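You operate a simulated robot arm through the tools that you are given. There is no shell and no other tool. Be economical: measure what you need, move in short steps, check, and stop when the job is done.

You are at the controls of a simulated robot arm. One attempt, no reset.

## Task
Open the cup drawer, put the green cup on the top of the white table away in the inside of the cup drawer and shut the drawer again. Then put the towel pack on the top of the white table away on the third store rack shelf from the top. Then fetch the white press and stand it on the far corner of the fridge island. Then take the red cup on the bare end of the bench and put it away on the top of the bench. Then take the orange ladle and leave it on the fourth store rack shelf from the top. Then put the blue cup from the top of the bench in the left basin. Then put the white cup from the top of the bench on the top of the white table. Then take the white scoop on the left end of the side table and put it away on the top of the tub stand. Then take the orange tongs and leave it on the bare end of the bench. Then open the bench drawer, fetch the yellow sponge and set it in the inside of the bench drawer and shut the drawer again. Keep to this order. Set down upright: white press, white scoop.

The check looks at the end state, three seconds after you hand in, the way a careful person would. Anything else that was tipped, shoved, dropped, spilled or broken makes it a failure. Flat cloth is picked up by pressing the open fingertips on it (5 to 10 N) and closing them slowly along it; thin cloth reads only 2 to 8 mm in the jaws.

## Robot
A 7-joint arm with a two-finger parallel gripper on a trunk, on a base that drives. Base frame: it is fixed to the floor where the robot stands at the start and does not move with it; the origin is under the middle of the robot, x ahead of it, y to its left, z up. Readings come in cm, degrees, newtons and seconds.
With the tool pointing down near the work surface it reaches from about 16 to 60 cm from the robot's upright axis, wherever it stands. Its first joint turns from -143.0 to 143.0 degrees. Places, roughly: bare end of the bench [-90, 410, 80]; bench drawer [30, 360, 70]; blue cup (6x6x3 cm) [-20, 370, 80]; cup drawer [60, 30, 60]; far corner of the fridge island [270, 20, 80]; fourth store rack shelf [-260, 130, 50]; green cup (6x6x3 cm) [-220, -40, 90]; inside of the bench drawer [30, 360, 60]; inside of the cup drawer [60, 40, 60]; left basin [350, 240, 70]; orange ladle (7x6x18 cm) [-60, 420, 90]; orange tongs (24x6x3 cm) [-30, 120, 50]; red cup (6x6x3 cm) [-80, 400, 80]; third store rack shelf [-260, 130, 90]; top of the bench [30, 370, 80]; top of the tub stand [230, 290, 60]; top of the white table [-180, -50, 80]; towel pack (17x7x8 cm) [-180, -40, 90]; white cup (6x6x3 cm) [-10, 370, 80]; white press (5x5x10 cm) [-160, -60, 90]; white scoop (6x6x18 cm) [90, 340, 90]; yellow sponge (10x7x4 cm) [260, -40, 90]. Payload 3 kg.
The tool frame sits at the grasp point between the pads (the TCP): z along the fingers, y along the line on which they close. The tips reach 3 cm beyond it. Largest opening 9.4 cm; finger width 2.8, thickness 1; the body of the gripper, 5 by 9.6 cm, starts 5.5 cm behind the TCP.
Orientation is that of the tool frame in the base frame, as a unit quaternion [w, x, y, z]. With the fingers straight down and closing along the base's y, the tool's x points along the base's -x, its y along +y and its z along -z.

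## Interface
- The arm moves only by the tool send_rows. Its argument "motion" is a list of rows, each an object (a shift or turn left out is 0, a gripper value left out holds the last) with "linear": the shift along the tool's x, y, z in units of 400 mm (1.0 is 400 mm), a list of three; "delta_rot": the turn, a rotation vector about the tool's x, y, z in units of 60 degrees (1.0 is 60 degrees), a list of three; "fingers": the opening, from 0 (shut) to 1 (fully open). In form: [{"linear": [x, y, z], "delta_rot": [ax, ay, az], "fingers": fingers}, ...]. A call has 1 to 20 rows; each row is the pose to reach, as a shift and turn from the pose commanded when the call began, along the tool's axes at that moment. A call with a number of a shift or a turn outside -1 to 1 is refused whole. A row lasts 0.2 s, in which the tool goes at most 5 cm and 8.6 degrees; a call with a longer step from one row to the next is refused whole, and so is a gripper value outside its range. Where a pose cannot be reached the arm comes as near as it can. A force on the tool above 40 N (or 10 N above the force at the start of the call, whichever is more), or a blocked arm, ends the call early, and 0.2 s more pass. The fingers move at their own pace (about 4.5 cm/s each) and stop on an object; they squeeze with about 28 N. The grip force told is the motor's: it shows also when the fingers shut on nothing. Time passes only in rows, and 0.2 s behind the last, so rows that repeat a pose let the fingers close. The reply holds the time, the measured pose of the TCP, the force on the tool along the base axes, the opening and the grip force, in the units named above and with some noise, with the torque about the TCP (base axes, N m) and any sound that the robot's microphone picked up, and new pictures: "show" is both (left out), scene, wrist or none.
- Cameras (640 x 400 px; columns grow to the right, rows downward): "scene" is now at [0.18, 19.15, 162.62]; the picture's right is [0.86, -0.51, -0.00], its down [-0.48, -0.80, -0.36] and it looks along [0.18, 0.31, -0.93] (base axes); focal length 265 px, centre (320, 200). "wrist" rides on the gripper at [7.6, 1.4, -10.2] in the tool frame; the picture's right is [-0.18, 0.98, 0.00], its down [-0.75, -0.14, -0.64] and it looks along [-0.63, -0.12, 0.77] (tool axes); focal length 243 px, centre (320, 200). There is no depth. A picture from a camera that has moved, and an enlarged one, comes with that camera's place and axes in the base frame and with its lens.
- move_column(by): slides the trunk up (or, below 0, down) by that many cm; the arm and the scene camera ride with it, the base frame stays. It gives what a move gives, with no picture.
- roll_base(legs): drives the robot by 1 to 6 legs, each [ahead, left, turn to the left] in cm, cm and degrees, along the robot's own axes; the way and the turn of a leg run together, so that a leg with both is an arc; at most 150 cm and 180 degrees a leg. The arm and the cameras ride along, it lands a little off, and it stops where it bumps. It gives what a move gives, and a new picture of the scene camera.
- aim_head(pan, tilt): turns the head with the scene camera to pan (to the left, within 143 degrees either way) and tilt (down, from -29 to 69), counted from straight ahead of the robot. It gives what a move gives, and a new picture of the scene camera.
- close_up(camera, box): a new picture of the part [left, top, right, bottom] of that camera's present view, enlarged. It takes no simulated time.
- job_done(): hands the job in; it is judged then, once.

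Work in short steps. Places have to be worked out from the pictures, the camera data and where the tool is seen: move nearer, look again, correct. Check each grasp and each placing, and mend what went wrong. You have 567 turns and 360 pictures in all, those below and enlarged ones among them. Open the gripper and draw the arm clear of the work before you hand the job in, unless the task says otherwise; then end with one line.

The tools are called after "Request:" as a command line: name --argument value ..., lists and objects as JSON in quotes. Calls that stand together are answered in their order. send_rows: Moves the arm, as the interface text tells. Its arguments: {"type":"object","properties":{"motion":{"type":"array"},"show":{"type":"string","enum":["both","scene","wrist","none"]}},"required":["motion"]} The other tools are called the same way: move_column (by) slides the trunk up or down; roll_base (legs) drives the base; aim_head (pan, tilt) turns the head that bears the scene camera; close_up (camera, box) takes an enlarged picture of a part of a camera's view; job_done () hands the job in.

At the start:

```text
time_s: 0.0
position: [29.4, 26.34, 104.43]
orientation: [-0.001, 0.0, 1.0, 0.0]
wrist_force: [-0.6, -0.7, 1.1]
torque: [0.01, -0.03, -0.02]
opening: 9.39
finger_force: 0.0
trunk travel left (down, up): [-10.0, 29.0]
robot x, y, heading: [0.17, -0.43, -0.2]
head pan, tilt: [59.1, 68.8]
```

scene: 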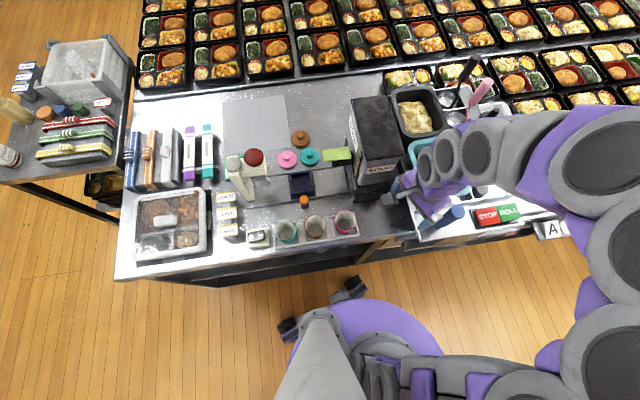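
wrist: 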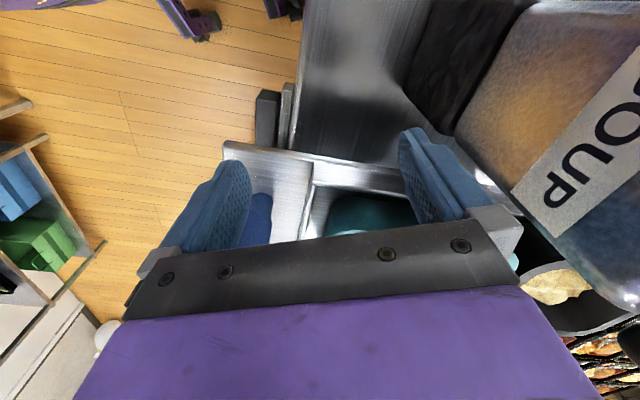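

The start pictures show a bench to the front left. I'll look around with the head to build a map.

Request:
aim_head --pan 0 --tilt 35

Request:
aim_head --pan 60 --tilt 25

Request:
aim_head --pan 120 --tilt 25

Request:
aim_head --pan -70 --tilt 25

Request:
aim_head --pan -140 --tilt 25

```text
time_s: 1.3
position: [29.25, 26.26, 104.4]
orientation: [-0.002, 0.0, 1.0, -0.001]
wrist_force: [0.0, -0.3, -0.3]
torque: [-0.01, 0.01, -0.01]
opening: 9.41
finger_force: 0.0
trunk travel left (down, up): [-10.0, 29.0]
robot x, y, heading: [-0.18, -0.14, 0.1]
head pan, tilt: [0.0, 35.0]
camera scene: at [6.12, 14.36, 166.98], right [0.0, -1.0, 0.0], down [-0.57, 0.0, -0.82], along [0.82, 0.0, -0.57], focal length 265 px, centre (320, 200)
```

scene: 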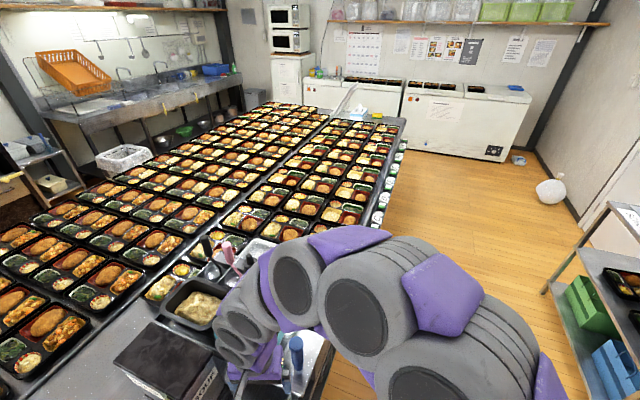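

```text
time_s: 2.6
position: [29.27, 26.28, 104.44]
orientation: [-0.001, 0.0, 1.0, 0.0]
wrist_force: [-0.3, -0.1, -0.2]
torque: [-0.04, -0.02, 0.01]
opening: 9.38
finger_force: 0.0
trunk travel left (down, up): [-10.0, 29.0]
robot x, y, heading: [0.17, 0.23, -0.2]
head pan, tilt: [60.0, 25.0]
camera scene: at [1.93, 22.34, 168.55], right [0.87, -0.5, 0.0], down [-0.21, -0.37, -0.91], along [0.45, 0.78, -0.42], focal length 265 px, centre (320, 200)
```

scene: 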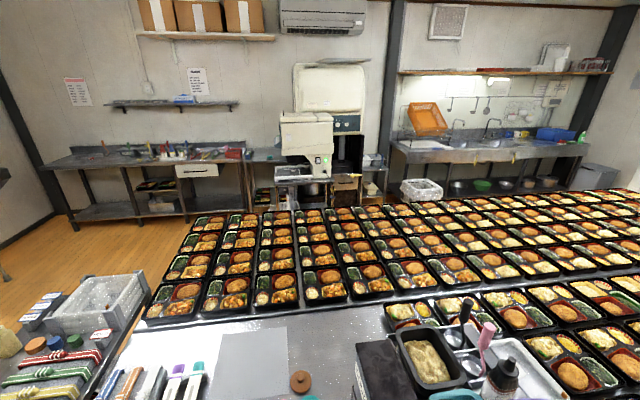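

```text
time_s: 3.9
position: [29.28, 26.28, 104.49]
orientation: [-0.001, 0.0, 1.0, 0.0]
wrist_force: [0.2, 0.0, 0.0]
torque: [-0.04, -0.02, 0.03]
opening: 9.41
finger_force: 0.0
trunk travel left (down, up): [-10.0, 29.0]
robot x, y, heading: [-0.16, 0.13, -0.1]
head pan, tilt: [120.0, 25.0]
camera scene: at [-7.29, 22.35, 168.56], right [0.87, 0.5, 0.0], down [0.21, -0.37, -0.91], along [-0.45, 0.78, -0.42], focal length 265 px, centre (320, 200)
```

scene: 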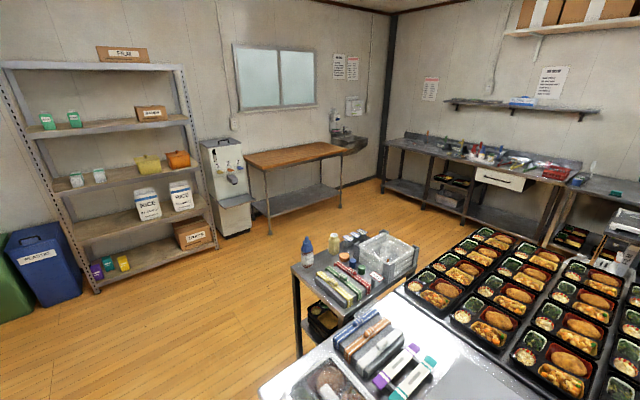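

```text
time_s: 6.7
position: [29.43, 26.29, 104.36]
orientation: [-0.001, 0.0, 1.0, -0.001]
wrist_force: [0.4, -0.3, 0.7]
torque: [-0.04, -0.01, -0.01]
opening: 9.42
finger_force: 0.1
trunk travel left (down, up): [-10.0, 29.0]
robot x, y, heading: [-0.02, 0.02, -0.0]
head pan, tilt: [-70.0, 25.0]
camera scene: at [0.47, 5.69, 168.59], right [-0.94, -0.34, 0.0], down [-0.15, 0.4, -0.91], along [0.31, -0.85, -0.42], focal length 265 px, centre (320, 200)
```

scene: 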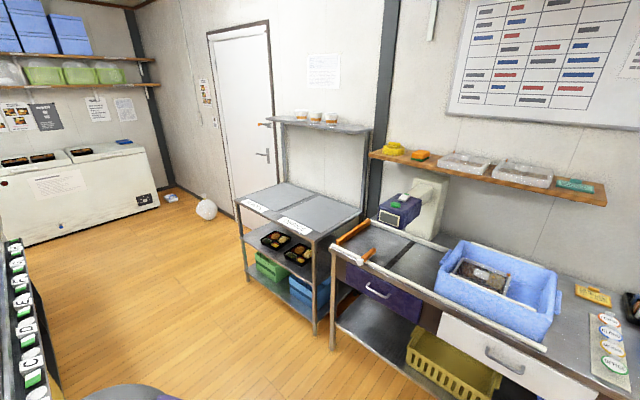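

```text
time_s: 8.1
position: [29.32, 26.25, 104.35]
orientation: [-0.001, 0.0, 1.0, 0.0]
wrist_force: [-0.2, 0.5, 0.9]
torque: [-0.02, -0.02, 0.01]
opening: 9.38
finger_force: 0.1
trunk travel left (down, up): [-10.0, 29.0]
robot x, y, heading: [0.01, 0.49, -0.1]
head pan, tilt: [-140.0, 25.0]
camera scene: at [-9.75, 8.42, 168.59], right [-0.64, 0.77, 0.0], down [0.32, 0.27, -0.91], along [-0.69, -0.58, -0.42], focal length 265 px, centre (320, 200)
```

scene: 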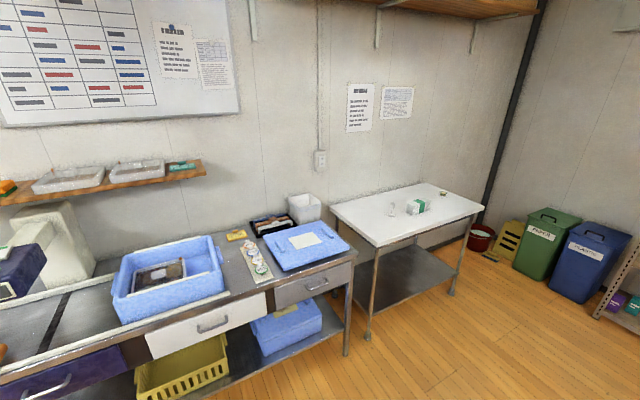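

The room is mapped roughly; the island is turned about -20°. I look down at the near edge of the island where the cup drawer should be.

Request:
aim_head --pan 20 --tilt 65

Request:
aim_head --pan -30 --tilt 55

```text
time_s: 10.6
position: [29.29, 26.01, 104.33]
orientation: [-0.001, 0.0, 1.0, 0.0]
wrist_force: [0.8, 0.4, 0.6]
torque: [0.04, -0.02, 0.0]
opening: 9.4
finger_force: 0.0
trunk travel left (down, up): [-10.0, 29.0]
robot x, y, heading: [-0.19, -0.38, -0.1]
head pan, tilt: [20.0, 65.0]
camera scene: at [3.01, 16.42, 163.0], right [0.34, -0.94, 0.0], down [-0.85, -0.31, -0.42], along [0.4, 0.14, -0.91], focal length 265 px, centre (320, 200)
```

scene: 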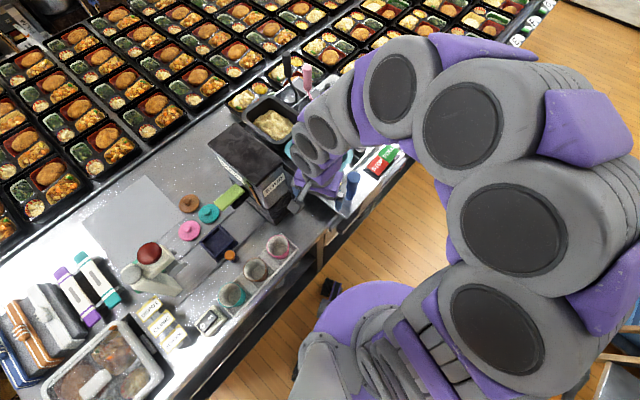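

```text
time_s: 11.8
position: [29.29, 26.26, 104.52]
orientation: [-0.001, 0.0, 1.0, 0.0]
wrist_force: [0.8, 0.1, 0.1]
torque: [-0.02, -0.04, -0.01]
opening: 9.38
finger_force: 0.1
trunk travel left (down, up): [-10.0, 29.0]
robot x, y, heading: [0.08, 0.08, 0.2]
head pan, tilt: [-30.0, 55.0]
camera scene: at [3.55, 10.74, 164.17], right [-0.5, -0.87, 0.0], down [-0.71, 0.41, -0.57], along [0.5, -0.29, -0.82], focal length 265 px, centre (320, 200)
```

scene: 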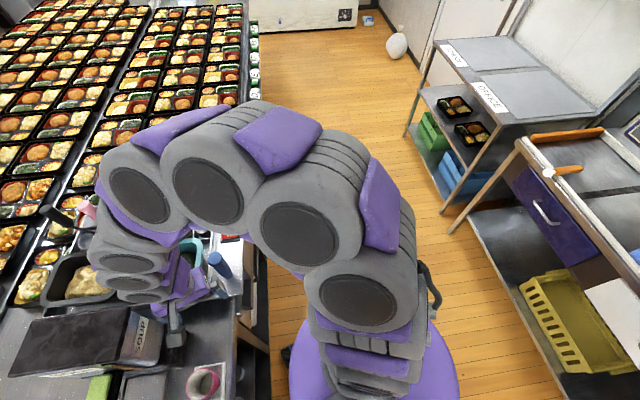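

The arm hides the drawer. I raise the trunk, then back off from the island to see its side.

Request:
move_column --by 15

Request:
roll_base --legs '[[-14, -40, 0]]'

Request:
aim_head --pan 40 --tilt 50

```text
time_s: 13.5
position: [29.3, 26.19, 119.41]
orientation: [0.0, 0.0, 1.0, 0.0]
wrist_force: [0.3, 0.3, 0.0]
torque: [0.01, 0.04, 0.02]
opening: 9.39
finger_force: 0.1
trunk travel left (down, up): [-25.0, 14.0]
robot x, y, heading: [0.2, -0.25, 0.3]
head pan, tilt: [-30.0, 55.0]
```

```text
time_s: 16.1
position: [15.03, -13.5, 119.41]
orientation: [-0.001, -0.003, 1.0, 0.0]
wrist_force: [0.6, 0.2, -0.6]
torque: [0.04, 0.02, 0.03]
opening: 9.41
finger_force: 0.1
trunk travel left (down, up): [-25.0, 14.0]
robot x, y, heading: [-14.47, -40.23, 0.4]
head pan, tilt: [-30.0, 55.0]
camera scene: at [-10.6, -29.14, 179.17], right [-0.5, -0.87, 0.0], down [-0.71, 0.4, -0.57], along [0.5, -0.29, -0.82], focal length 265 px, centre (320, 200)
```

scene: 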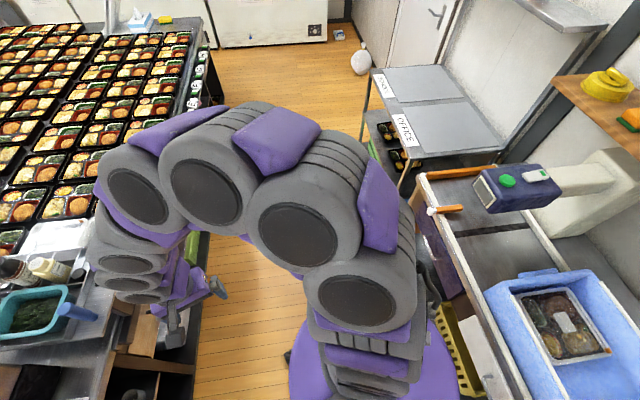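

```text
time_s: 17.5
position: [14.89, -13.74, 119.31]
orientation: [0.0, -0.003, 1.0, 0.001]
wrist_force: [-0.3, 0.6, -0.1]
torque: [0.03, 0.0, 0.04]
opening: 9.4
finger_force: 0.0
trunk travel left (down, up): [-25.0, 14.0]
robot x, y, heading: [-14.33, -40.51, 0.6]
head pan, tilt: [40.0, 50.0]
camera scene: at [-10.97, -20.81, 179.82], right [0.65, -0.76, 0.0], down [-0.59, -0.5, -0.64], along [0.49, 0.41, -0.77], focal length 265 px, centre (320, 200)
```

scene: 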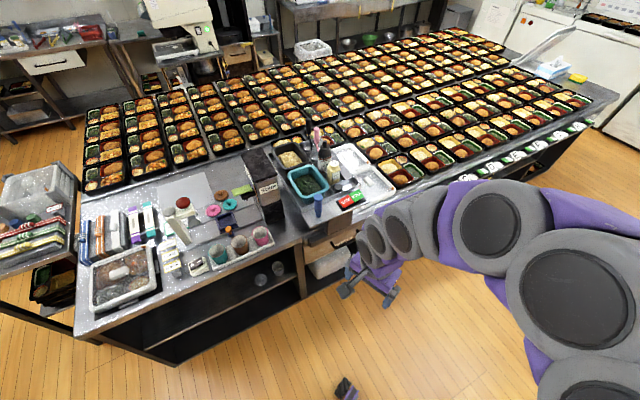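

I see a recessed cabinet under the island; close-up there.

Request:
close_up --camera "scene" --box '[220, 150, 420, 320]'

```text
2.35 times, centred on (320, 235) of scene
camera zoom: at [-10.97, -20.81, 179.82], right [0.65, -0.76, 0.0], down [-0.59, -0.5, -0.64], along [0.49, 0.41, -0.77], focal length 623 px, centre (320, 118)
```

zoom: 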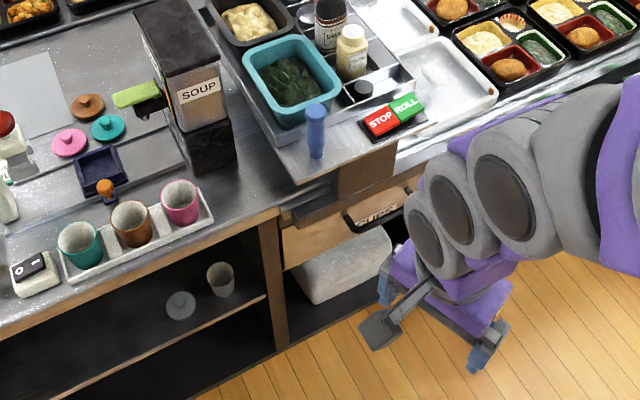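

The drawer is wooden with a black handle near (51,15,62), beneath an overhanging tray. I drive to stand before it, facing it squarely (heading 70°).

Request:
roll_base --legs '[[43, -8, 0], [0, 0, 69.5]]'

Request:
aim_head --pan -10 --tilt 55

```text
time_s: 23.2
position: [16.05, -11.02, 119.45]
orientation: [0.0, -0.564, 0.826, 0.001]
wrist_force: [-0.2, -0.6, -0.2]
torque: [0.0, -0.01, 0.0]
opening: 9.39
finger_force: 0.0
trunk travel left (down, up): [-25.0, 14.0]
robot x, y, heading: [29.64, -47.88, 68.5]
head pan, tilt: [40.0, 50.0]
camera scene: at [13.01, -37.73, 179.8], right [0.95, 0.32, 0.0], down [0.25, -0.73, -0.64], along [-0.2, 0.61, -0.77], focal length 265 px, centre (320, 200)
```

scene: 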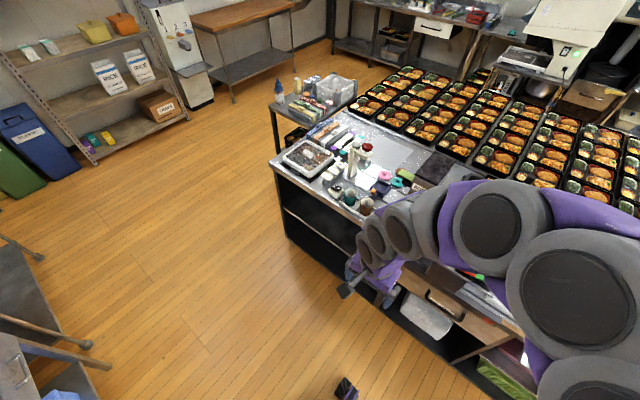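

```text
time_s: 24.4
position: [16.05, -10.94, 119.4]
orientation: [-0.001, -0.564, 0.826, 0.001]
wrist_force: [0.6, -0.4, -0.3]
torque: [0.01, -0.06, 0.01]
opening: 9.41
finger_force: 0.0
trunk travel left (down, up): [-25.0, 14.0]
robot x, y, heading: [29.71, -47.86, 68.6]
head pan, tilt: [-10.0, 55.0]
camera scene: at [19.29, -38.88, 179.17], right [0.85, -0.52, 0.0], down [-0.42, -0.7, -0.57], along [0.3, 0.49, -0.82], focal length 265 px, centre (320, 200)
```

scene: 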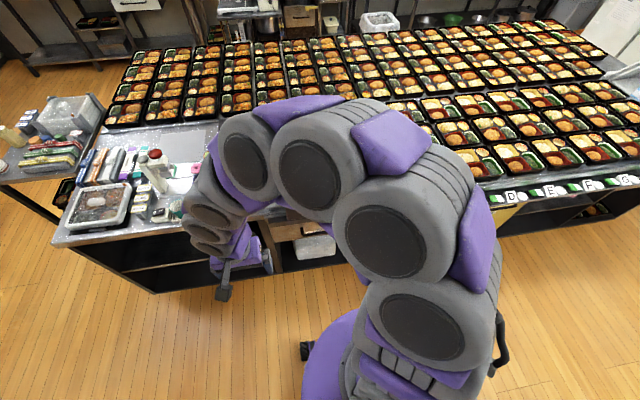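

The big arm hides the drawer from the head; I'll use the wrist camera. I swing the tool to the right and pitch it 60° toward the front.

Request:
send_rows --motion '[{"linear": [0, -0.072, 0.03], "delta_rot": [0, -0.125, 0]}, {"linear": [0, -0.144, 0.06], "delta_rot": [0, -0.25, 0]}, {"linear": [0, -0.216, 0.09], "delta_rot": [0, -0.375, 0]}, {"linear": [0, -0.288, 0.12], "delta_rot": [0, -0.5, 0]}, {"linear": [0, -0.36, 0.15], "delta_rot": [0, -0.625, 0]}, {"linear": [0, -0.432, 0.18], "delta_rot": [0, -0.75, 0]}, {"linear": [0, -0.504, 0.21], "delta_rot": [0, -0.875, 0]}, {"linear": [0, -0.575, 0.24], "delta_rot": [0, -1, 0]}]'

```text
time_s: 26.3
position: [24.11, -1.42, 109.58]
orientation: [0.262, -0.393, 0.858, 0.203]
wrist_force: [0.0, -0.7, -1.1]
torque: [0.02, 0.0, -0.02]
opening: 9.38
finger_force: 0.1
out of reach, approached as far as the arm can: row 2, 3, 4, 5, 6, 7, 8
trunk travel left (down, up): [-25.0, 14.0]
robot x, y, heading: [29.83, -47.74, 68.9]
head pan, tilt: [-10.0, 55.0]
stopped in row 8: the arm was blocked; the commanded pose is now the measured one
camera scene: at [19.12, -38.7, 179.15], right [0.85, -0.52, 0.0], down [-0.42, -0.7, -0.57], along [0.3, 0.49, -0.82], focal length 265 px, centre (320, 200)
camera wrist: at [15.84, -10.38, 113.21], right [-0.66, 0.7, 0.25], down [0.34, -0.01, 0.94], along [0.67, 0.71, -0.23], focal length 243 px, centre (320, 200)
```

scene: 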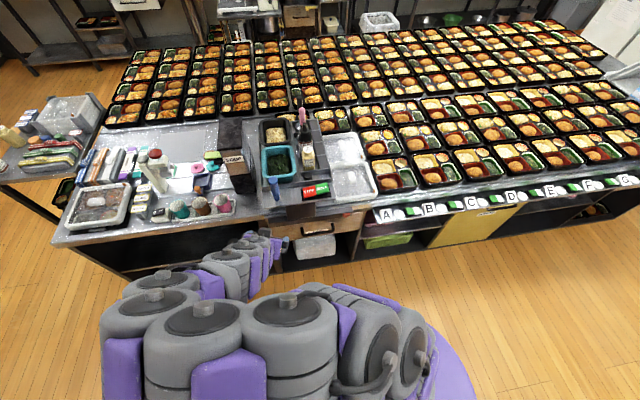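
wrist: 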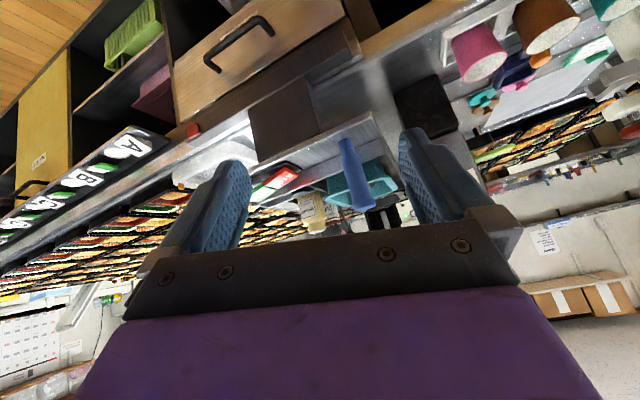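

The scene view is clear now. Close-up on the drawer from the head.

Request:
close_up --camera "scene" --box '[240, 170, 400, 270]'

```text
4.00 times, centred on (320, 220) of scene
camera zoom: at [19.12, -38.7, 179.15], right [0.85, -0.52, 0.0], down [-0.42, -0.7, -0.57], along [0.3, 0.49, -0.82], focal length 1059 px, centre (320, 120)
```

zoom: 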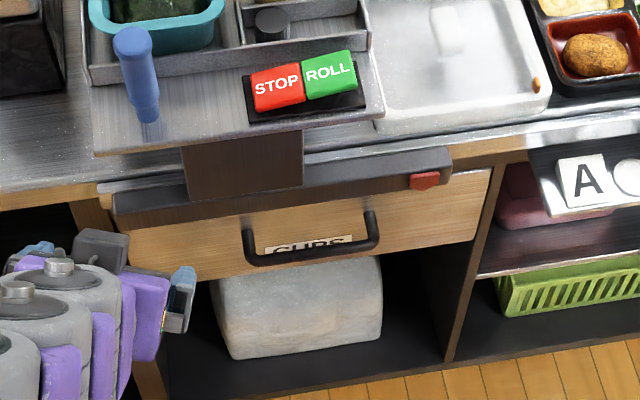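

Handle bar centre is about (51,15,62). The arm balked at that height, so I lower the trunk, then move right in small steps.

Request:
move_column --by -20

Request:
send_rows --motion '[{"delta_rot": [0, 0, 0]}, {"linear": [0.0, -0.1, 0]}, {"linear": [0.0, -0.2, 0]}, {"linear": [0.0, -0.3, 0]}]' --show "scene"

```text
time_s: 28.5
position: [23.93, -1.37, 89.95]
orientation: [0.263, -0.391, 0.858, 0.206]
wrist_force: [-0.6, -0.2, -0.4]
torque: [0.03, 0.01, 0.03]
opening: 9.39
finger_force: 0.0
trunk travel left (down, up): [-5.0, 34.0]
robot x, y, heading: [29.73, -47.68, 68.7]
head pan, tilt: [-10.0, 55.0]
```

```text
time_s: 29.5
position: [25.3, 0.12, 90.24]
orientation: [0.261, -0.397, 0.854, 0.211]
wrist_force: [0.3, 0.5, -0.7]
torque: [0.01, 0.03, -0.02]
opening: 9.38
finger_force: 0.1
out of reach, approached as far as the arm can: row 2, 3, 4
trunk travel left (down, up): [-5.0, 34.0]
robot x, y, heading: [29.44, -47.69, 68.5]
head pan, tilt: [-10.0, 55.0]
camera scene: at [19.24, -38.71, 159.16], right [0.85, -0.52, 0.0], down [-0.42, -0.7, -0.57], along [0.3, 0.49, -0.82], focal length 265 px, centre (320, 200)
```

scene: 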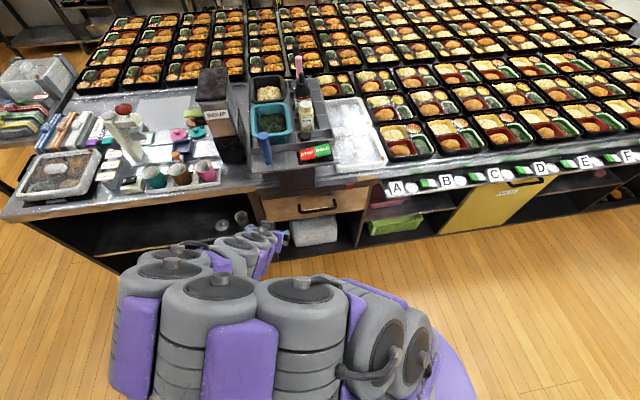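

The arm has flopped into a sideways elbow posture against a limit. I turn the tool back to pointing down and check.

Request:
send_rows --motion '[{"delta_rot": [0.01, 0.11, -0.05]}, {"delta_rot": [0.02, 0.22, -0.1]}, {"delta_rot": [0.03, 0.33, -0.15]}, {"delta_rot": [0.035, 0.44, -0.2]}, {"delta_rot": [0.04, 0.55, -0.25]}, {"delta_rot": [0.05, 0.654, -0.3]}]' --show "scene"

```text
time_s: 30.9
position: [25.69, -0.27, 90.01]
orientation: [-0.002, -0.562, 0.827, -0.002]
wrist_force: [0.8, -0.6, 0.3]
torque: [0.01, 0.0, 0.01]
opening: 9.42
finger_force: 0.0
trunk travel left (down, up): [-5.0, 34.0]
robot x, y, heading: [29.36, -47.77, 68.9]
head pan, tilt: [-10.0, 55.0]
camera scene: at [19.32, -38.74, 159.16], right [0.85, -0.52, 0.0], down [-0.43, -0.7, -0.57], along [0.3, 0.49, -0.82], focal length 265 px, centre (320, 200)
```

scene: 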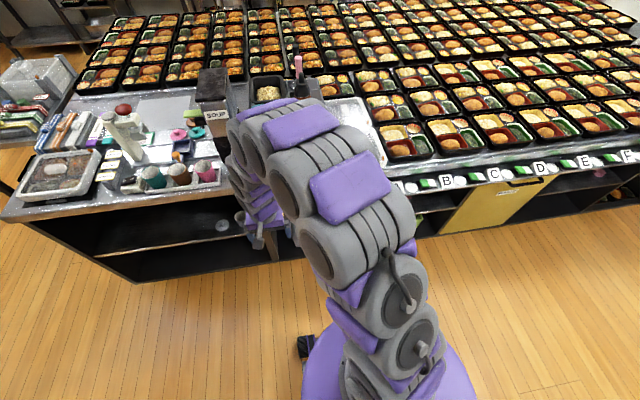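

Elbow is up again. I shift the tool right with it pointing down.

Request:
send_rows --motion '[{"linear": [0.05, -0.11, 0]}, {"linear": [0.1, -0.22, 0]}, {"linear": [0.15, -0.33, 0]}, {"linear": [0.2, -0.45, 0]}]' --show "scene"

```text
refused: row 4 steps farther than a row can; nothing moved
```

Request:
send_rows --motion '[{"linear": [0.04, -0.09, 0]}, {"linear": [0.08, -0.18, 0]}, {"linear": [0.12, -0.27, 0]}, {"linear": [0.16, -0.36, 0]}, {"linear": [0.2, -0.45, 0]}]' --show "scene"

```text
time_s: 32.1
position: [39.54, -14.62, 89.83]
orientation: [-0.001, -0.561, 0.828, -0.001]
wrist_force: [0.1, 0.1, -0.1]
torque: [-0.03, 0.03, 0.01]
opening: 9.38
finger_force: 0.1
trunk travel left (down, up): [-5.0, 34.0]
robot x, y, heading: [29.36, -47.5, 68.4]
head pan, tilt: [-10.0, 55.0]
camera scene: at [19.58, -39.02, 159.2], right [0.85, -0.52, 0.0], down [-0.43, -0.7, -0.57], along [0.3, 0.49, -0.82], focal length 265 px, centre (320, 200)
```

scene: 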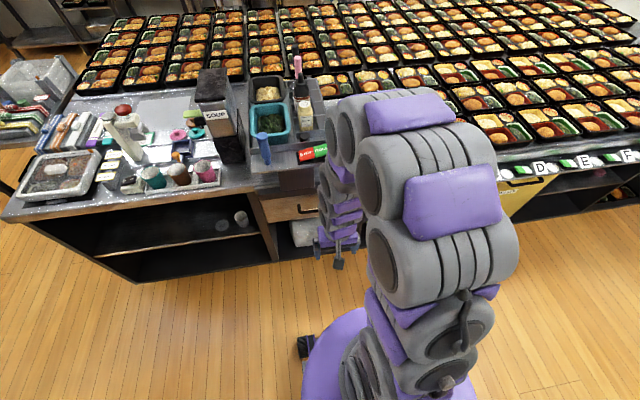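

Now I pitch the tool up 60° toward the drawer while lowering it.

Request:
send_rows --motion '[{"linear": [0, 0, 0.06], "delta_rot": [0, -0.125, 0]}, {"linear": [0, 0, 0.12], "delta_rot": [0, -0.25, 0]}, {"linear": [0, 0, 0.18], "delta_rot": [0, -0.375, 0]}, {"linear": [0, 0, 0.24], "delta_rot": [0, -0.5, 0]}, {"linear": [0, 0, 0.3], "delta_rot": [0, -0.625, 0]}, {"linear": [0, 0, 0.36], "delta_rot": [0, -0.75, 0]}, {"linear": [0, 0, 0.42], "delta_rot": [0, -0.875, 0]}, {"linear": [0, 0, 0.48], "delta_rot": [0, -1, 0]}]'

```text
time_s: 34.1
position: [34.24, -4.89, 72.92]
orientation: [0.422, -0.43, 0.701, 0.381]
wrist_force: [-0.1, 0.4, 0.8]
torque: [0.02, -0.01, 0.0]
opening: 9.38
finger_force: 0.0
out of reach, approached as far as the arm can: row 1, 2, 3, 4, 5, 6, 7, 8
trunk travel left (down, up): [-5.0, 34.0]
robot x, y, heading: [29.68, -47.71, 68.7]
head pan, tilt: [-10.0, 55.0]
stopped in row 8: the arm was blocked; the commanded pose is now the measured one
camera scene: at [19.34, -38.9, 159.17], right [0.85, -0.52, 0.0], down [-0.43, -0.7, -0.57], along [0.3, 0.49, -0.82], focal length 265 px, centre (320, 200)
camera wrist: at [28.13, -15.68, 69.82], right [-0.86, 0.38, 0.34], down [0.17, -0.41, 0.9], along [0.48, 0.83, 0.29], focal length 243 px, centre (320, 200)
```

scene: 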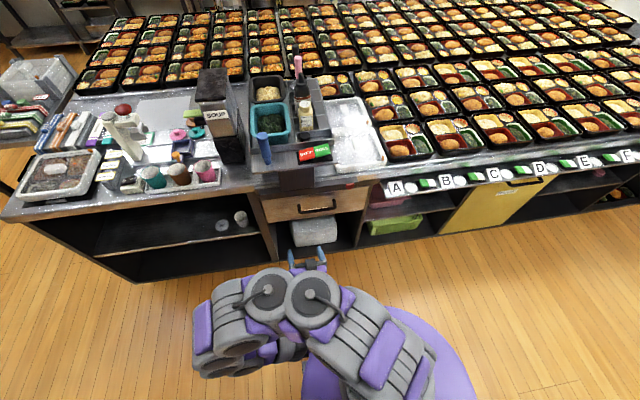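
wrist: 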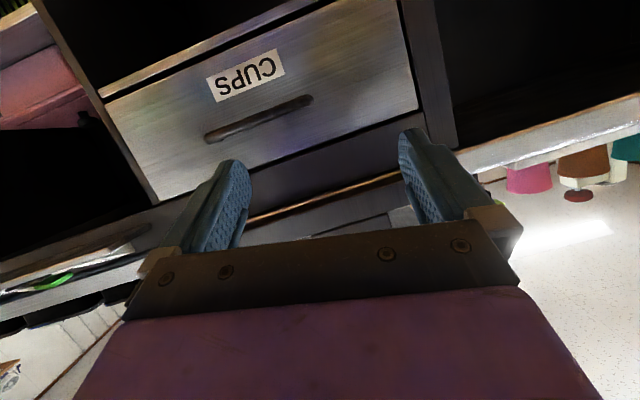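

The tool now points forward at the CUPS drawer, but closing sideways; I try rolling it so that the fingers straddle the bar vertically.

Request:
send_rows --motion '[{"delta_rot": [0, 0, 0.125]}, {"delta_rot": [0, 0, 0.25]}, {"delta_rot": [0, 0, 0.375]}, {"delta_rot": [0, 0, 0.5]}, {"delta_rot": [0, 0, 0.625]}, {"delta_rot": [0, 0, 0.75]}, {"delta_rot": [0, 0, 0.875]}, {"delta_rot": [0, 0, 1]}]'

```text
time_s: 35.9
position: [34.32, -4.88, 73.01]
orientation: [0.177, -0.021, 0.821, 0.543]
wrist_force: [0.5, 0.2, 0.0]
torque: [0.01, -0.05, -0.02]
opening: 9.41
finger_force: 0.1
trunk travel left (down, up): [-5.0, 34.0]
robot x, y, heading: [29.77, -47.38, 68.7]
head pan, tilt: [-10.0, 55.0]
camera scene: at [19.2, -38.9, 159.16], right [0.85, -0.52, 0.0], down [-0.42, -0.7, -0.57], along [0.3, 0.49, -0.82], focal length 265 px, centre (320, 200)
camera wrist: at [24.06, -12.15, 75.5], right [-0.05, 0.37, 0.93], down [0.57, -0.75, 0.34], along [0.82, 0.54, -0.17], focal length 243 px, centre (320, 200)
```

scene: 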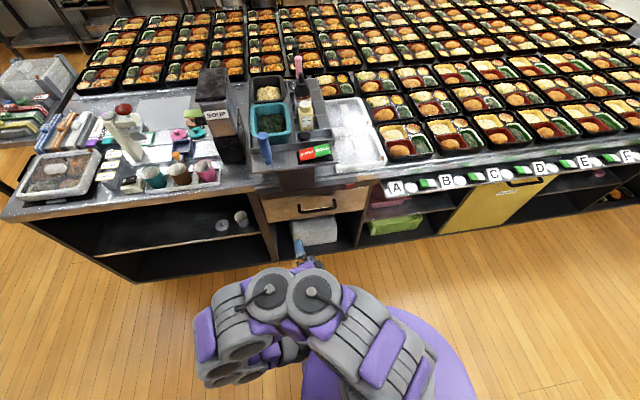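
wrist: 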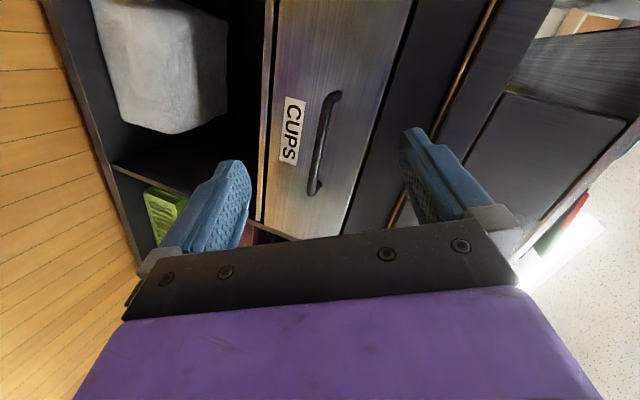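

Roll works. Now I level the tool toward the drawer and move to a stand-off ~10 cm before the handle.

Request:
send_rows --motion '[{"linear": [-0.038, -0.034, 0.08], "delta_rot": [-0.033, -0.017, 0.0675]}, {"linear": [-0.076, -0.068, 0.16], "delta_rot": [-0.066, -0.034, 0.135]}, {"linear": [-0.114, -0.102, 0.24], "delta_rot": [-0.1, -0.05, 0.2]}, {"linear": [-0.152, -0.136, 0.32], "delta_rot": [-0.132, -0.067, 0.27]}, {"linear": [-0.19, -0.17, 0.4075], "delta_rot": [-0.165, -0.084, 0.3375]}]'

```text
time_s: 37.1
position: [47.78, 5.38, 63.52]
orientation: [0.115, 0.127, 0.758, 0.63]
wrist_force: [0.0, -0.5, 0.8]
torque: [0.03, -0.01, 0.0]
opening: 9.42
finger_force: 0.0
trunk travel left (down, up): [-5.0, 34.0]
robot x, y, heading: [29.9, -47.58, 68.6]
head pan, tilt: [-10.0, 55.0]
camera scene: at [19.84, -38.91, 159.2], right [0.85, -0.52, 0.0], down [-0.43, -0.7, -0.57], along [0.3, 0.49, -0.82], focal length 265 px, centre (320, 200)
camera wrist: at [37.26, -1.21, 66.64], right [0.22, 0.11, 0.97], down [0.49, -0.87, -0.01], along [0.85, 0.47, -0.25], focal length 243 px, centre (320, 200)
```

scene: 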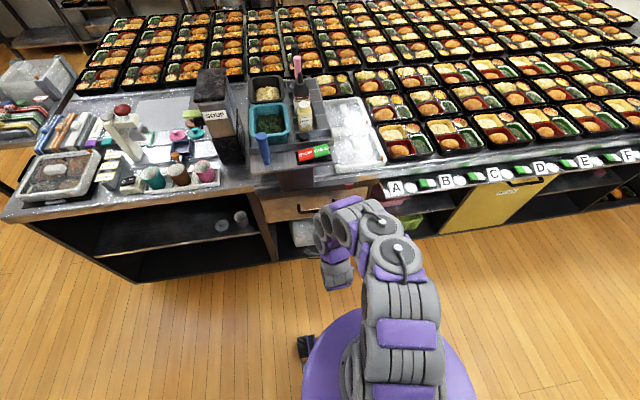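
wrist: 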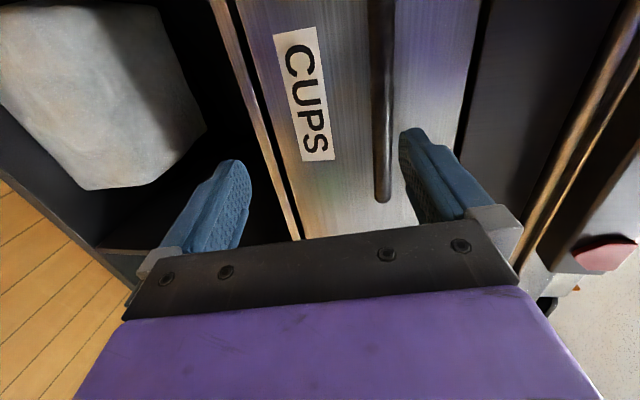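

The bar projects to z≈66.4, so the tool is ~3 cm low; I raise it and advance to straddle the bar.

Request:
send_rows --motion '[{"linear": [0, 0.071, -0.013]}, {"linear": [0.006, 0.086, 0.067]}, {"linear": [0.012, 0.101, 0.147]}]' --show "wrist"

```text
time_s: 37.9
position: [49.36, 11.6, 66.37]
orientation: [0.115, 0.128, 0.759, 0.628]
wrist_force: [-0.2, -0.4, 0.9]
torque: [0.03, -0.02, -0.06]
opening: 9.38
finger_force: 0.0
trunk travel left (down, up): [-5.0, 34.0]
robot x, y, heading: [30.14, -48.31, 68.7]
head pan, tilt: [-10.0, 55.0]
camera wrist: at [38.82, 5.06, 69.61], right [0.22, 0.11, 0.97], down [0.49, -0.87, -0.01], along [0.85, 0.47, -0.25], focal length 243 px, centre (320, 200)
```

wrist: 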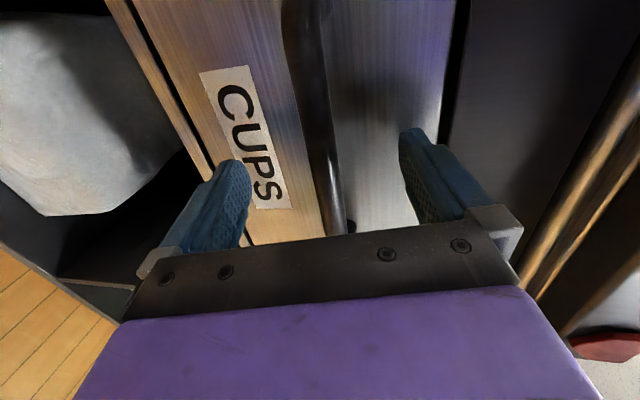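

The bar is between the fingers; close.

Request:
send_rows --motion '[{"fingers": 0}, {"fingers": 0}, {"fingers": 0}, {"fingers": 0}, {"fingers": 0}, {"fingers": 0}, {"fingers": 0}]' --show "wrist"

```text
time_s: 39.5
position: [49.14, 11.67, 66.77]
orientation: [0.115, 0.128, 0.756, 0.632]
wrist_force: [0.0, 4.9, 36.8]
torque: [0.44, 0.69, 0.2]
opening: 1.82
finger_force: 45.0
trunk travel left (down, up): [-5.0, 34.0]
robot x, y, heading: [29.55, -47.72, 68.7]
head pan, tilt: [-10.0, 55.0]
camera wrist: at [38.64, 5.1, 69.92], right [0.22, 0.1, 0.97], down [0.49, -0.87, -0.02], along [0.85, 0.48, -0.24], focal length 243 px, centre (320, 200)
```

wrist: 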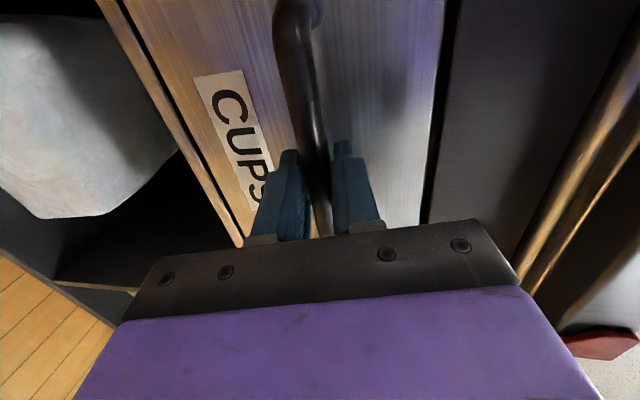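

Gripped (1.8 cm). Relax the vertical load and pull the drawer 20 cm straight out.

Request:
send_rows --motion '[{"linear": [0, 0.012, 0]}, {"linear": [0, 0.003, -0.049]}, {"linear": [0, -0.006, -0.098]}, {"linear": [0, -0.015, -0.147]}, {"linear": [0, -0.024, -0.196]}, {"linear": [0, -0.033, -0.245]}, {"linear": [0, -0.042, -0.294]}, {"linear": [0, -0.051, -0.343]}, {"linear": [0, -0.06, -0.392]}, {"linear": [0, -0.069, -0.441]}, {"linear": [0, -0.078, -0.49]}]'

```text
time_s: 41.8
position: [42.92, -4.53, 67.01]
orientation: [0.102, 0.134, 0.754, 0.635]
wrist_force: [-29.1, 8.9, -50.4]
torque: [-0.55, -0.33, 0.81]
opening: 1.48
finger_force: 45.2
out of reach, approached as far as the arm can: row 11
trunk travel left (down, up): [-5.0, 34.0]
robot x, y, heading: [29.82, -48.01, 68.8]
head pan, tilt: [-10.0, 55.0]
stopped in row 11: the force on the tool passed its limit at 86 N (the readings are from after the stop); the commanded pose is now the measured one
camera scene: at [18.91, -38.17, 159.01], right [0.85, -0.52, 0.01], down [-0.42, -0.7, -0.57], along [0.3, 0.48, -0.82], focal length 265 px, centre (320, 200)
camera wrist: at [32.59, -11.14, 70.23], right [0.24, 0.1, 0.96], down [0.49, -0.87, -0.04], along [0.83, 0.49, -0.26], focal length 243 px, centre (320, 200)
```

scene: 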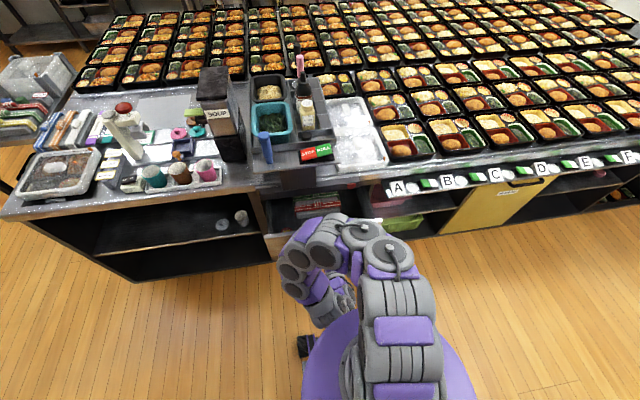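
wrist: 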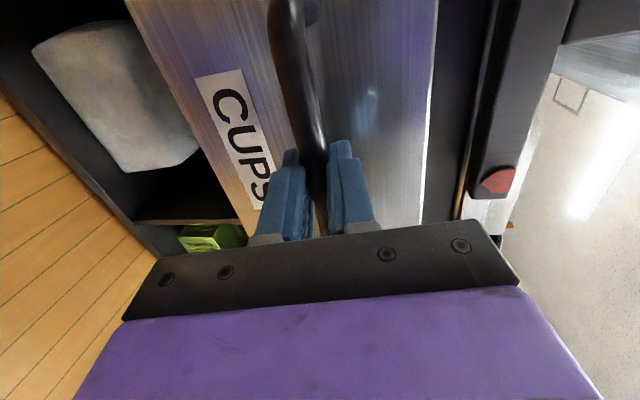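

Drawer is open ~17 cm. Release and roll back.

Request:
send_rows --motion '[{"fingers": 0.6}, {"fingers": 0.6}, {"fingers": 0.6}, {"fingers": 0.6}]' --show "none"

Request:
roll_base --legs '[[-25, 0, 0]]'

```text
time_s: 42.8
position: [43.37, -4.85, 67.25]
orientation: [0.11, 0.13, 0.754, 0.634]
wrist_force: [-0.2, -0.2, -0.2]
torque: [0.0, -0.02, 0.03]
opening: 5.64
finger_force: 0.0
trunk travel left (down, up): [-5.0, 34.0]
robot x, y, heading: [29.85, -47.7, 68.5]
head pan, tilt: [-10.0, 55.0]
```

```text
time_s: 44.6
position: [33.89, -28.37, 67.16]
orientation: [0.106, 0.13, 0.754, 0.635]
wrist_force: [0.2, 0.5, -0.1]
torque: [0.01, -0.02, -0.01]
opening: 5.64
finger_force: 0.0
trunk travel left (down, up): [-5.0, 34.0]
robot x, y, heading: [20.76, -71.53, 68.9]
head pan, tilt: [-10.0, 55.0]
camera scene: at [10.25, -62.56, 159.18], right [0.86, -0.51, 0.0], down [-0.42, -0.7, -0.57], along [0.3, 0.49, -0.82], focal length 265 px, centre (320, 200)
```

scene: 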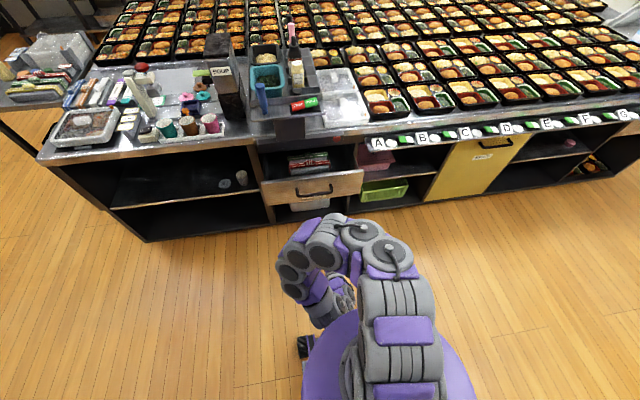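

Request:
close_up --camera "scene" --box '[240, 120, 400, 220]'

```text
4.00 times, centred on (320, 170) of scene
camera zoom: at [10.25, -62.56, 159.18], right [0.86, -0.51, 0.0], down [-0.42, -0.7, -0.57], along [0.3, 0.49, -0.82], focal length 1059 px, centre (320, 320)
```

zoom: 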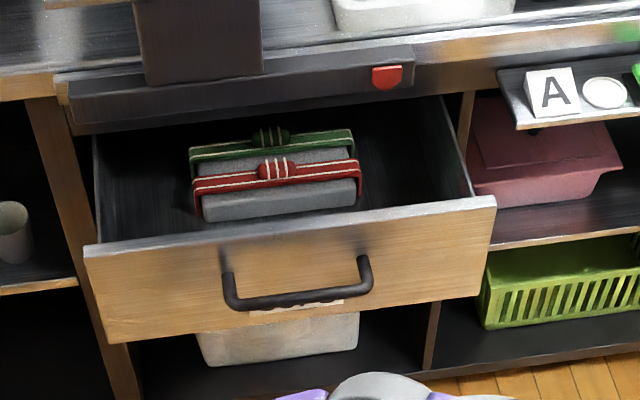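

Drawer is open with room beside the pack inside. Now I drive along the aisle (to my left) to the white table and turn to face it.

Request:
roll_base --legs '[[12, 135, 0], [12, 60, 0], [0, 0, 178]]'

Request:
aim_head --pan 0 --tilt 45

```text
time_s: 61.8
position: [-169.8, -22.33, 67.24]
orientation: [0.634, 0.752, -0.14, -0.115]
wrist_force: [-0.6, -0.4, -0.2]
torque: [-0.01, -0.02, -0.01]
opening: 5.64
finger_force: 0.1
trunk travel left (down, up): [-5.0, 34.0]
robot x, y, heading: [-155.29, 19.95, -112.1]
head pan, tilt: [-10.0, 55.0]
camera scene: at [-145.04, 11.21, 159.18], right [-0.84, 0.54, 0.0], down [0.44, 0.69, -0.57], along [-0.31, -0.48, -0.82], focal length 265 px, centre (320, 200)
```

scene: 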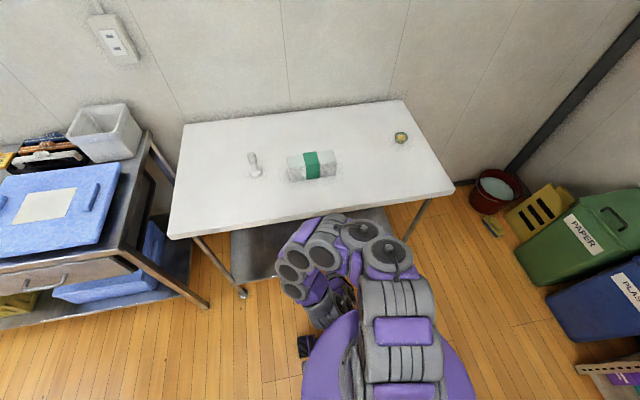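

```text
time_s: 62.5
position: [-169.8, -22.51, 67.39]
orientation: [0.635, 0.751, -0.14, -0.116]
wrist_force: [-0.3, 0.0, -0.6]
torque: [0.01, 0.01, 0.02]
opening: 5.65
finger_force: 0.0
trunk travel left (down, up): [-5.0, 34.0]
robot x, y, heading: [-155.39, 20.79, -112.5]
head pan, tilt: [0.0, 45.0]
camera scene: at [-144.27, 9.78, 160.51], right [-0.92, 0.38, 0.0], down [0.27, 0.66, -0.71], along [-0.27, -0.65, -0.71], focal length 265 px, centre (320, 200)
```

scene: 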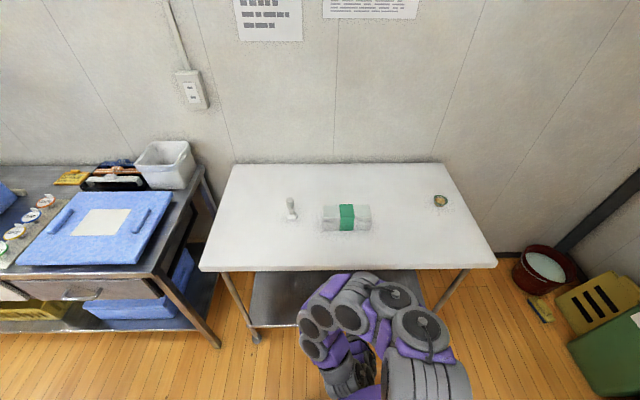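

White table: green cup ~(-219,-42), towel pack ~(-178,-47), press ~(-160,-57). I back off, raise the trunk and fold the tool to point down again.

Request:
roll_base --legs '[[-20, 0, 0]]'

Request:
move_column --by 30

Request:
send_rows --motion '[{"delta_rot": [0, 0, -0.14], "fingers": 1}, {"delta_rot": [0, 0, -0.28]}, {"delta_rot": [0, 0, -0.42]}, {"delta_rot": [0, 0, -0.56]}, {"delta_rot": [0, 0, -0.7]}, {"delta_rot": [0, 0, -0.84]}, {"delta_rot": [0, 0, -0.98]}]' --show "none"

Request:
send_rows --motion '[{"delta_rot": [0, 0, -0.13]}, {"delta_rot": [0, 0, -0.26]}, {"delta_rot": [0, 0, -0.39]}, {"delta_rot": [0, 0, -0.52]}]' --show "none"

Request:
send_rows --motion '[{"delta_rot": [0, 0.14, 0]}, {"delta_rot": [0, 0.28, 0]}, {"delta_rot": [0, 0.42, 0]}, {"delta_rot": [0, 0.56, 0]}, {"delta_rot": [0, 0.7, 0]}, {"delta_rot": [0, 0.84, 0]}, {"delta_rot": [0, 0.98, 0]}]' --show "scene"

```text
time_s: 64.1
position: [-162.52, -4.58, 67.28]
orientation: [0.635, 0.75, -0.141, -0.116]
wrist_force: [-0.9, -0.3, 0.6]
torque: [-0.04, -0.01, 0.0]
opening: 5.61
finger_force: 0.1
trunk travel left (down, up): [-5.0, 34.0]
robot x, y, heading: [-148.06, 38.22, -112.6]
head pan, tilt: [0.0, 45.0]
camera scene: at [-136.89, 27.61, 160.51], right [-0.92, 0.38, 0.0], down [0.27, 0.65, -0.71], along [-0.27, -0.65, -0.71], focal length 265 px, centre (320, 200)
```

scene: 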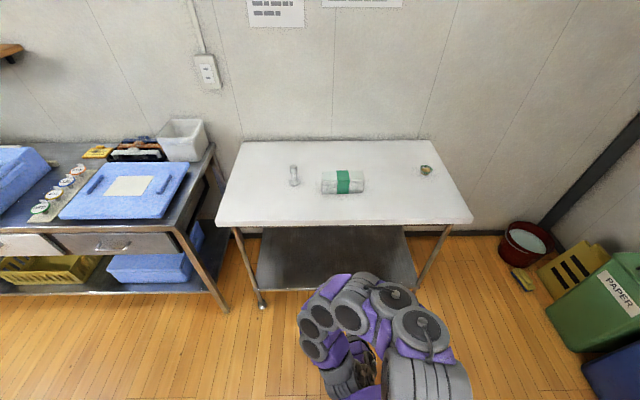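

```text
time_s: 67.1
position: [-162.3, -4.76, 97.45]
orientation: [0.637, 0.749, -0.142, -0.116]
wrist_force: [0.4, -0.2, 1.0]
torque: [0.0, -0.03, -0.01]
opening: 5.63
finger_force: 0.1
trunk travel left (down, up): [-35.0, 4.0]
robot x, y, heading: [-147.55, 37.7, -112.5]
head pan, tilt: [0.0, 45.0]
```

```text
time_s: 68.7
position: [-162.55, -4.61, 97.45]
orientation: [0.497, 0.721, 0.245, -0.415]
wrist_force: [-0.5, 0.1, -0.6]
torque: [-0.02, -0.01, -0.01]
opening: 9.39
finger_force: 0.1
trunk travel left (down, up): [-35.0, 4.0]
robot x, y, heading: [-147.99, 37.65, -112.7]
head pan, tilt: [0.0, 45.0]
```

```text
time_s: 69.7
position: [-162.42, -4.7, 97.59]
orientation: [0.368, 0.629, 0.431, -0.533]
wrist_force: [0.7, -0.1, 0.2]
torque: [0.01, 0.0, 0.0]
opening: 9.4
finger_force: 0.0
trunk travel left (down, up): [-35.0, 4.0]
robot x, y, heading: [-147.52, 37.9, -112.6]
head pan, tilt: [0.0, 45.0]
```

```text
time_s: 71.3
position: [-162.53, -4.54, 97.29]
orientation: [0.108, 0.811, 0.555, -0.151]
wrist_force: [0.5, -0.5, 0.6]
torque: [-0.01, 0.0, 0.02]
opening: 9.41
finger_force: 0.1
out of reach, approached as far as the arm can: row 4
trunk travel left (down, up): [-35.0, 4.0]
robot x, y, heading: [-147.73, 37.91, -112.7]
head pan, tilt: [0.0, 45.0]
camera scene: at [-137.01, 27.39, 190.51], right [-0.92, 0.38, 0.0], down [0.27, 0.66, -0.7], along [-0.27, -0.65, -0.71], focal length 265 px, centre (320, 200)
```

scene: 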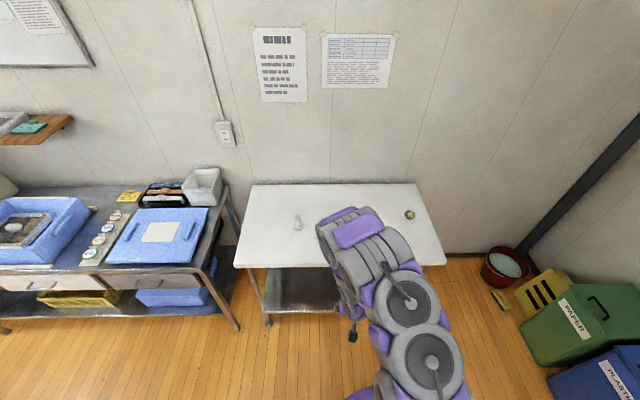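

Elbow up, tool nearly down. I finish the pitch and drive around to the right end of the table to face along it.

Request:
send_rows --motion '[{"delta_rot": [0, 0.12, 0]}, {"delta_rot": [0, 0.24, 0]}, {"delta_rot": [0, 0.357, 0]}, {"linear": [0.1, 0, -0.03], "delta_rot": [0, 0.357, 0]}]' --show "none"

Request:
roll_base --legs '[[0, -85, 0], [0, 0, 91], [0, -75, 0]]'

Request:
aim_head --pan -20 --tilt 50

```text
time_s: 72.3
position: [-161.2, -0.3, 97.35]
orientation: [0.005, 0.825, 0.566, -0.001]
wrist_force: [0.7, 1.0, 0.0]
torque: [0.01, -0.03, 0.0]
opening: 9.39
finger_force: 0.0
trunk travel left (down, up): [-35.0, 4.0]
robot x, y, heading: [-147.59, 37.94, -112.7]
head pan, tilt: [0.0, 45.0]
```

```text
time_s: 84.4
position: [-218.79, -13.42, 97.29]
orientation: [0.003, 0.199, 0.98, 0.005]
wrist_force: [-0.8, -0.1, -0.1]
torque: [0.02, -0.02, 0.02]
opening: 9.39
finger_force: 0.1
trunk travel left (down, up): [-35.0, 4.0]
robot x, y, heading: [-256.39, 1.42, -24.6]
head pan, tilt: [0.0, 45.0]
camera scene: at [-245.64, 11.96, 190.51], right [-0.41, -0.91, 0.0], down [-0.65, 0.29, -0.71], along [0.64, -0.29, -0.71], focal length 265 px, centre (320, 200)
```

scene: 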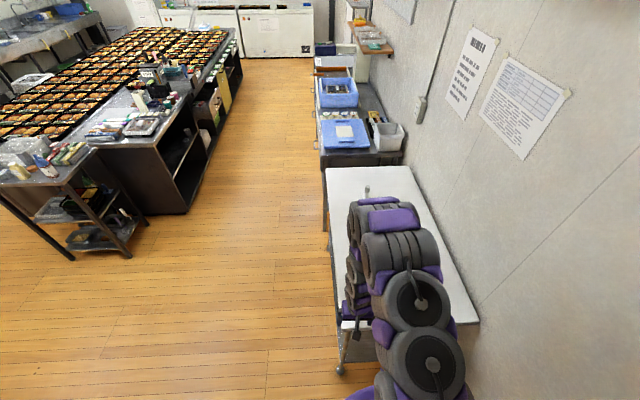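

```text
time_s: 85.2
position: [-218.93, -13.33, 97.37]
orientation: [0.004, 0.2, 0.98, 0.005]
wrist_force: [-0.4, 0.2, -0.3]
torque: [0.02, 0.02, -0.03]
opening: 9.4
finger_force: 0.1
trunk travel left (down, up): [-35.0, 4.0]
robot x, y, heading: [-256.61, 1.26, -24.5]
head pan, tilt: [-20.0, 50.0]
camera scene: at [-247.42, 10.2, 189.81], right [-0.7, -0.72, 0.0], down [-0.55, 0.53, -0.64], along [0.46, -0.45, -0.77], focal length 265 px, centre (320, 200)
```

scene: 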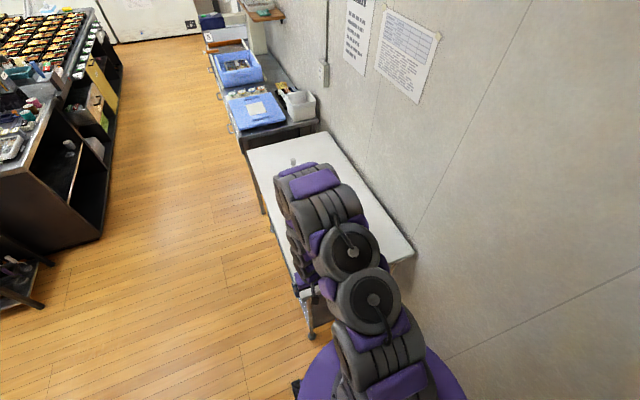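

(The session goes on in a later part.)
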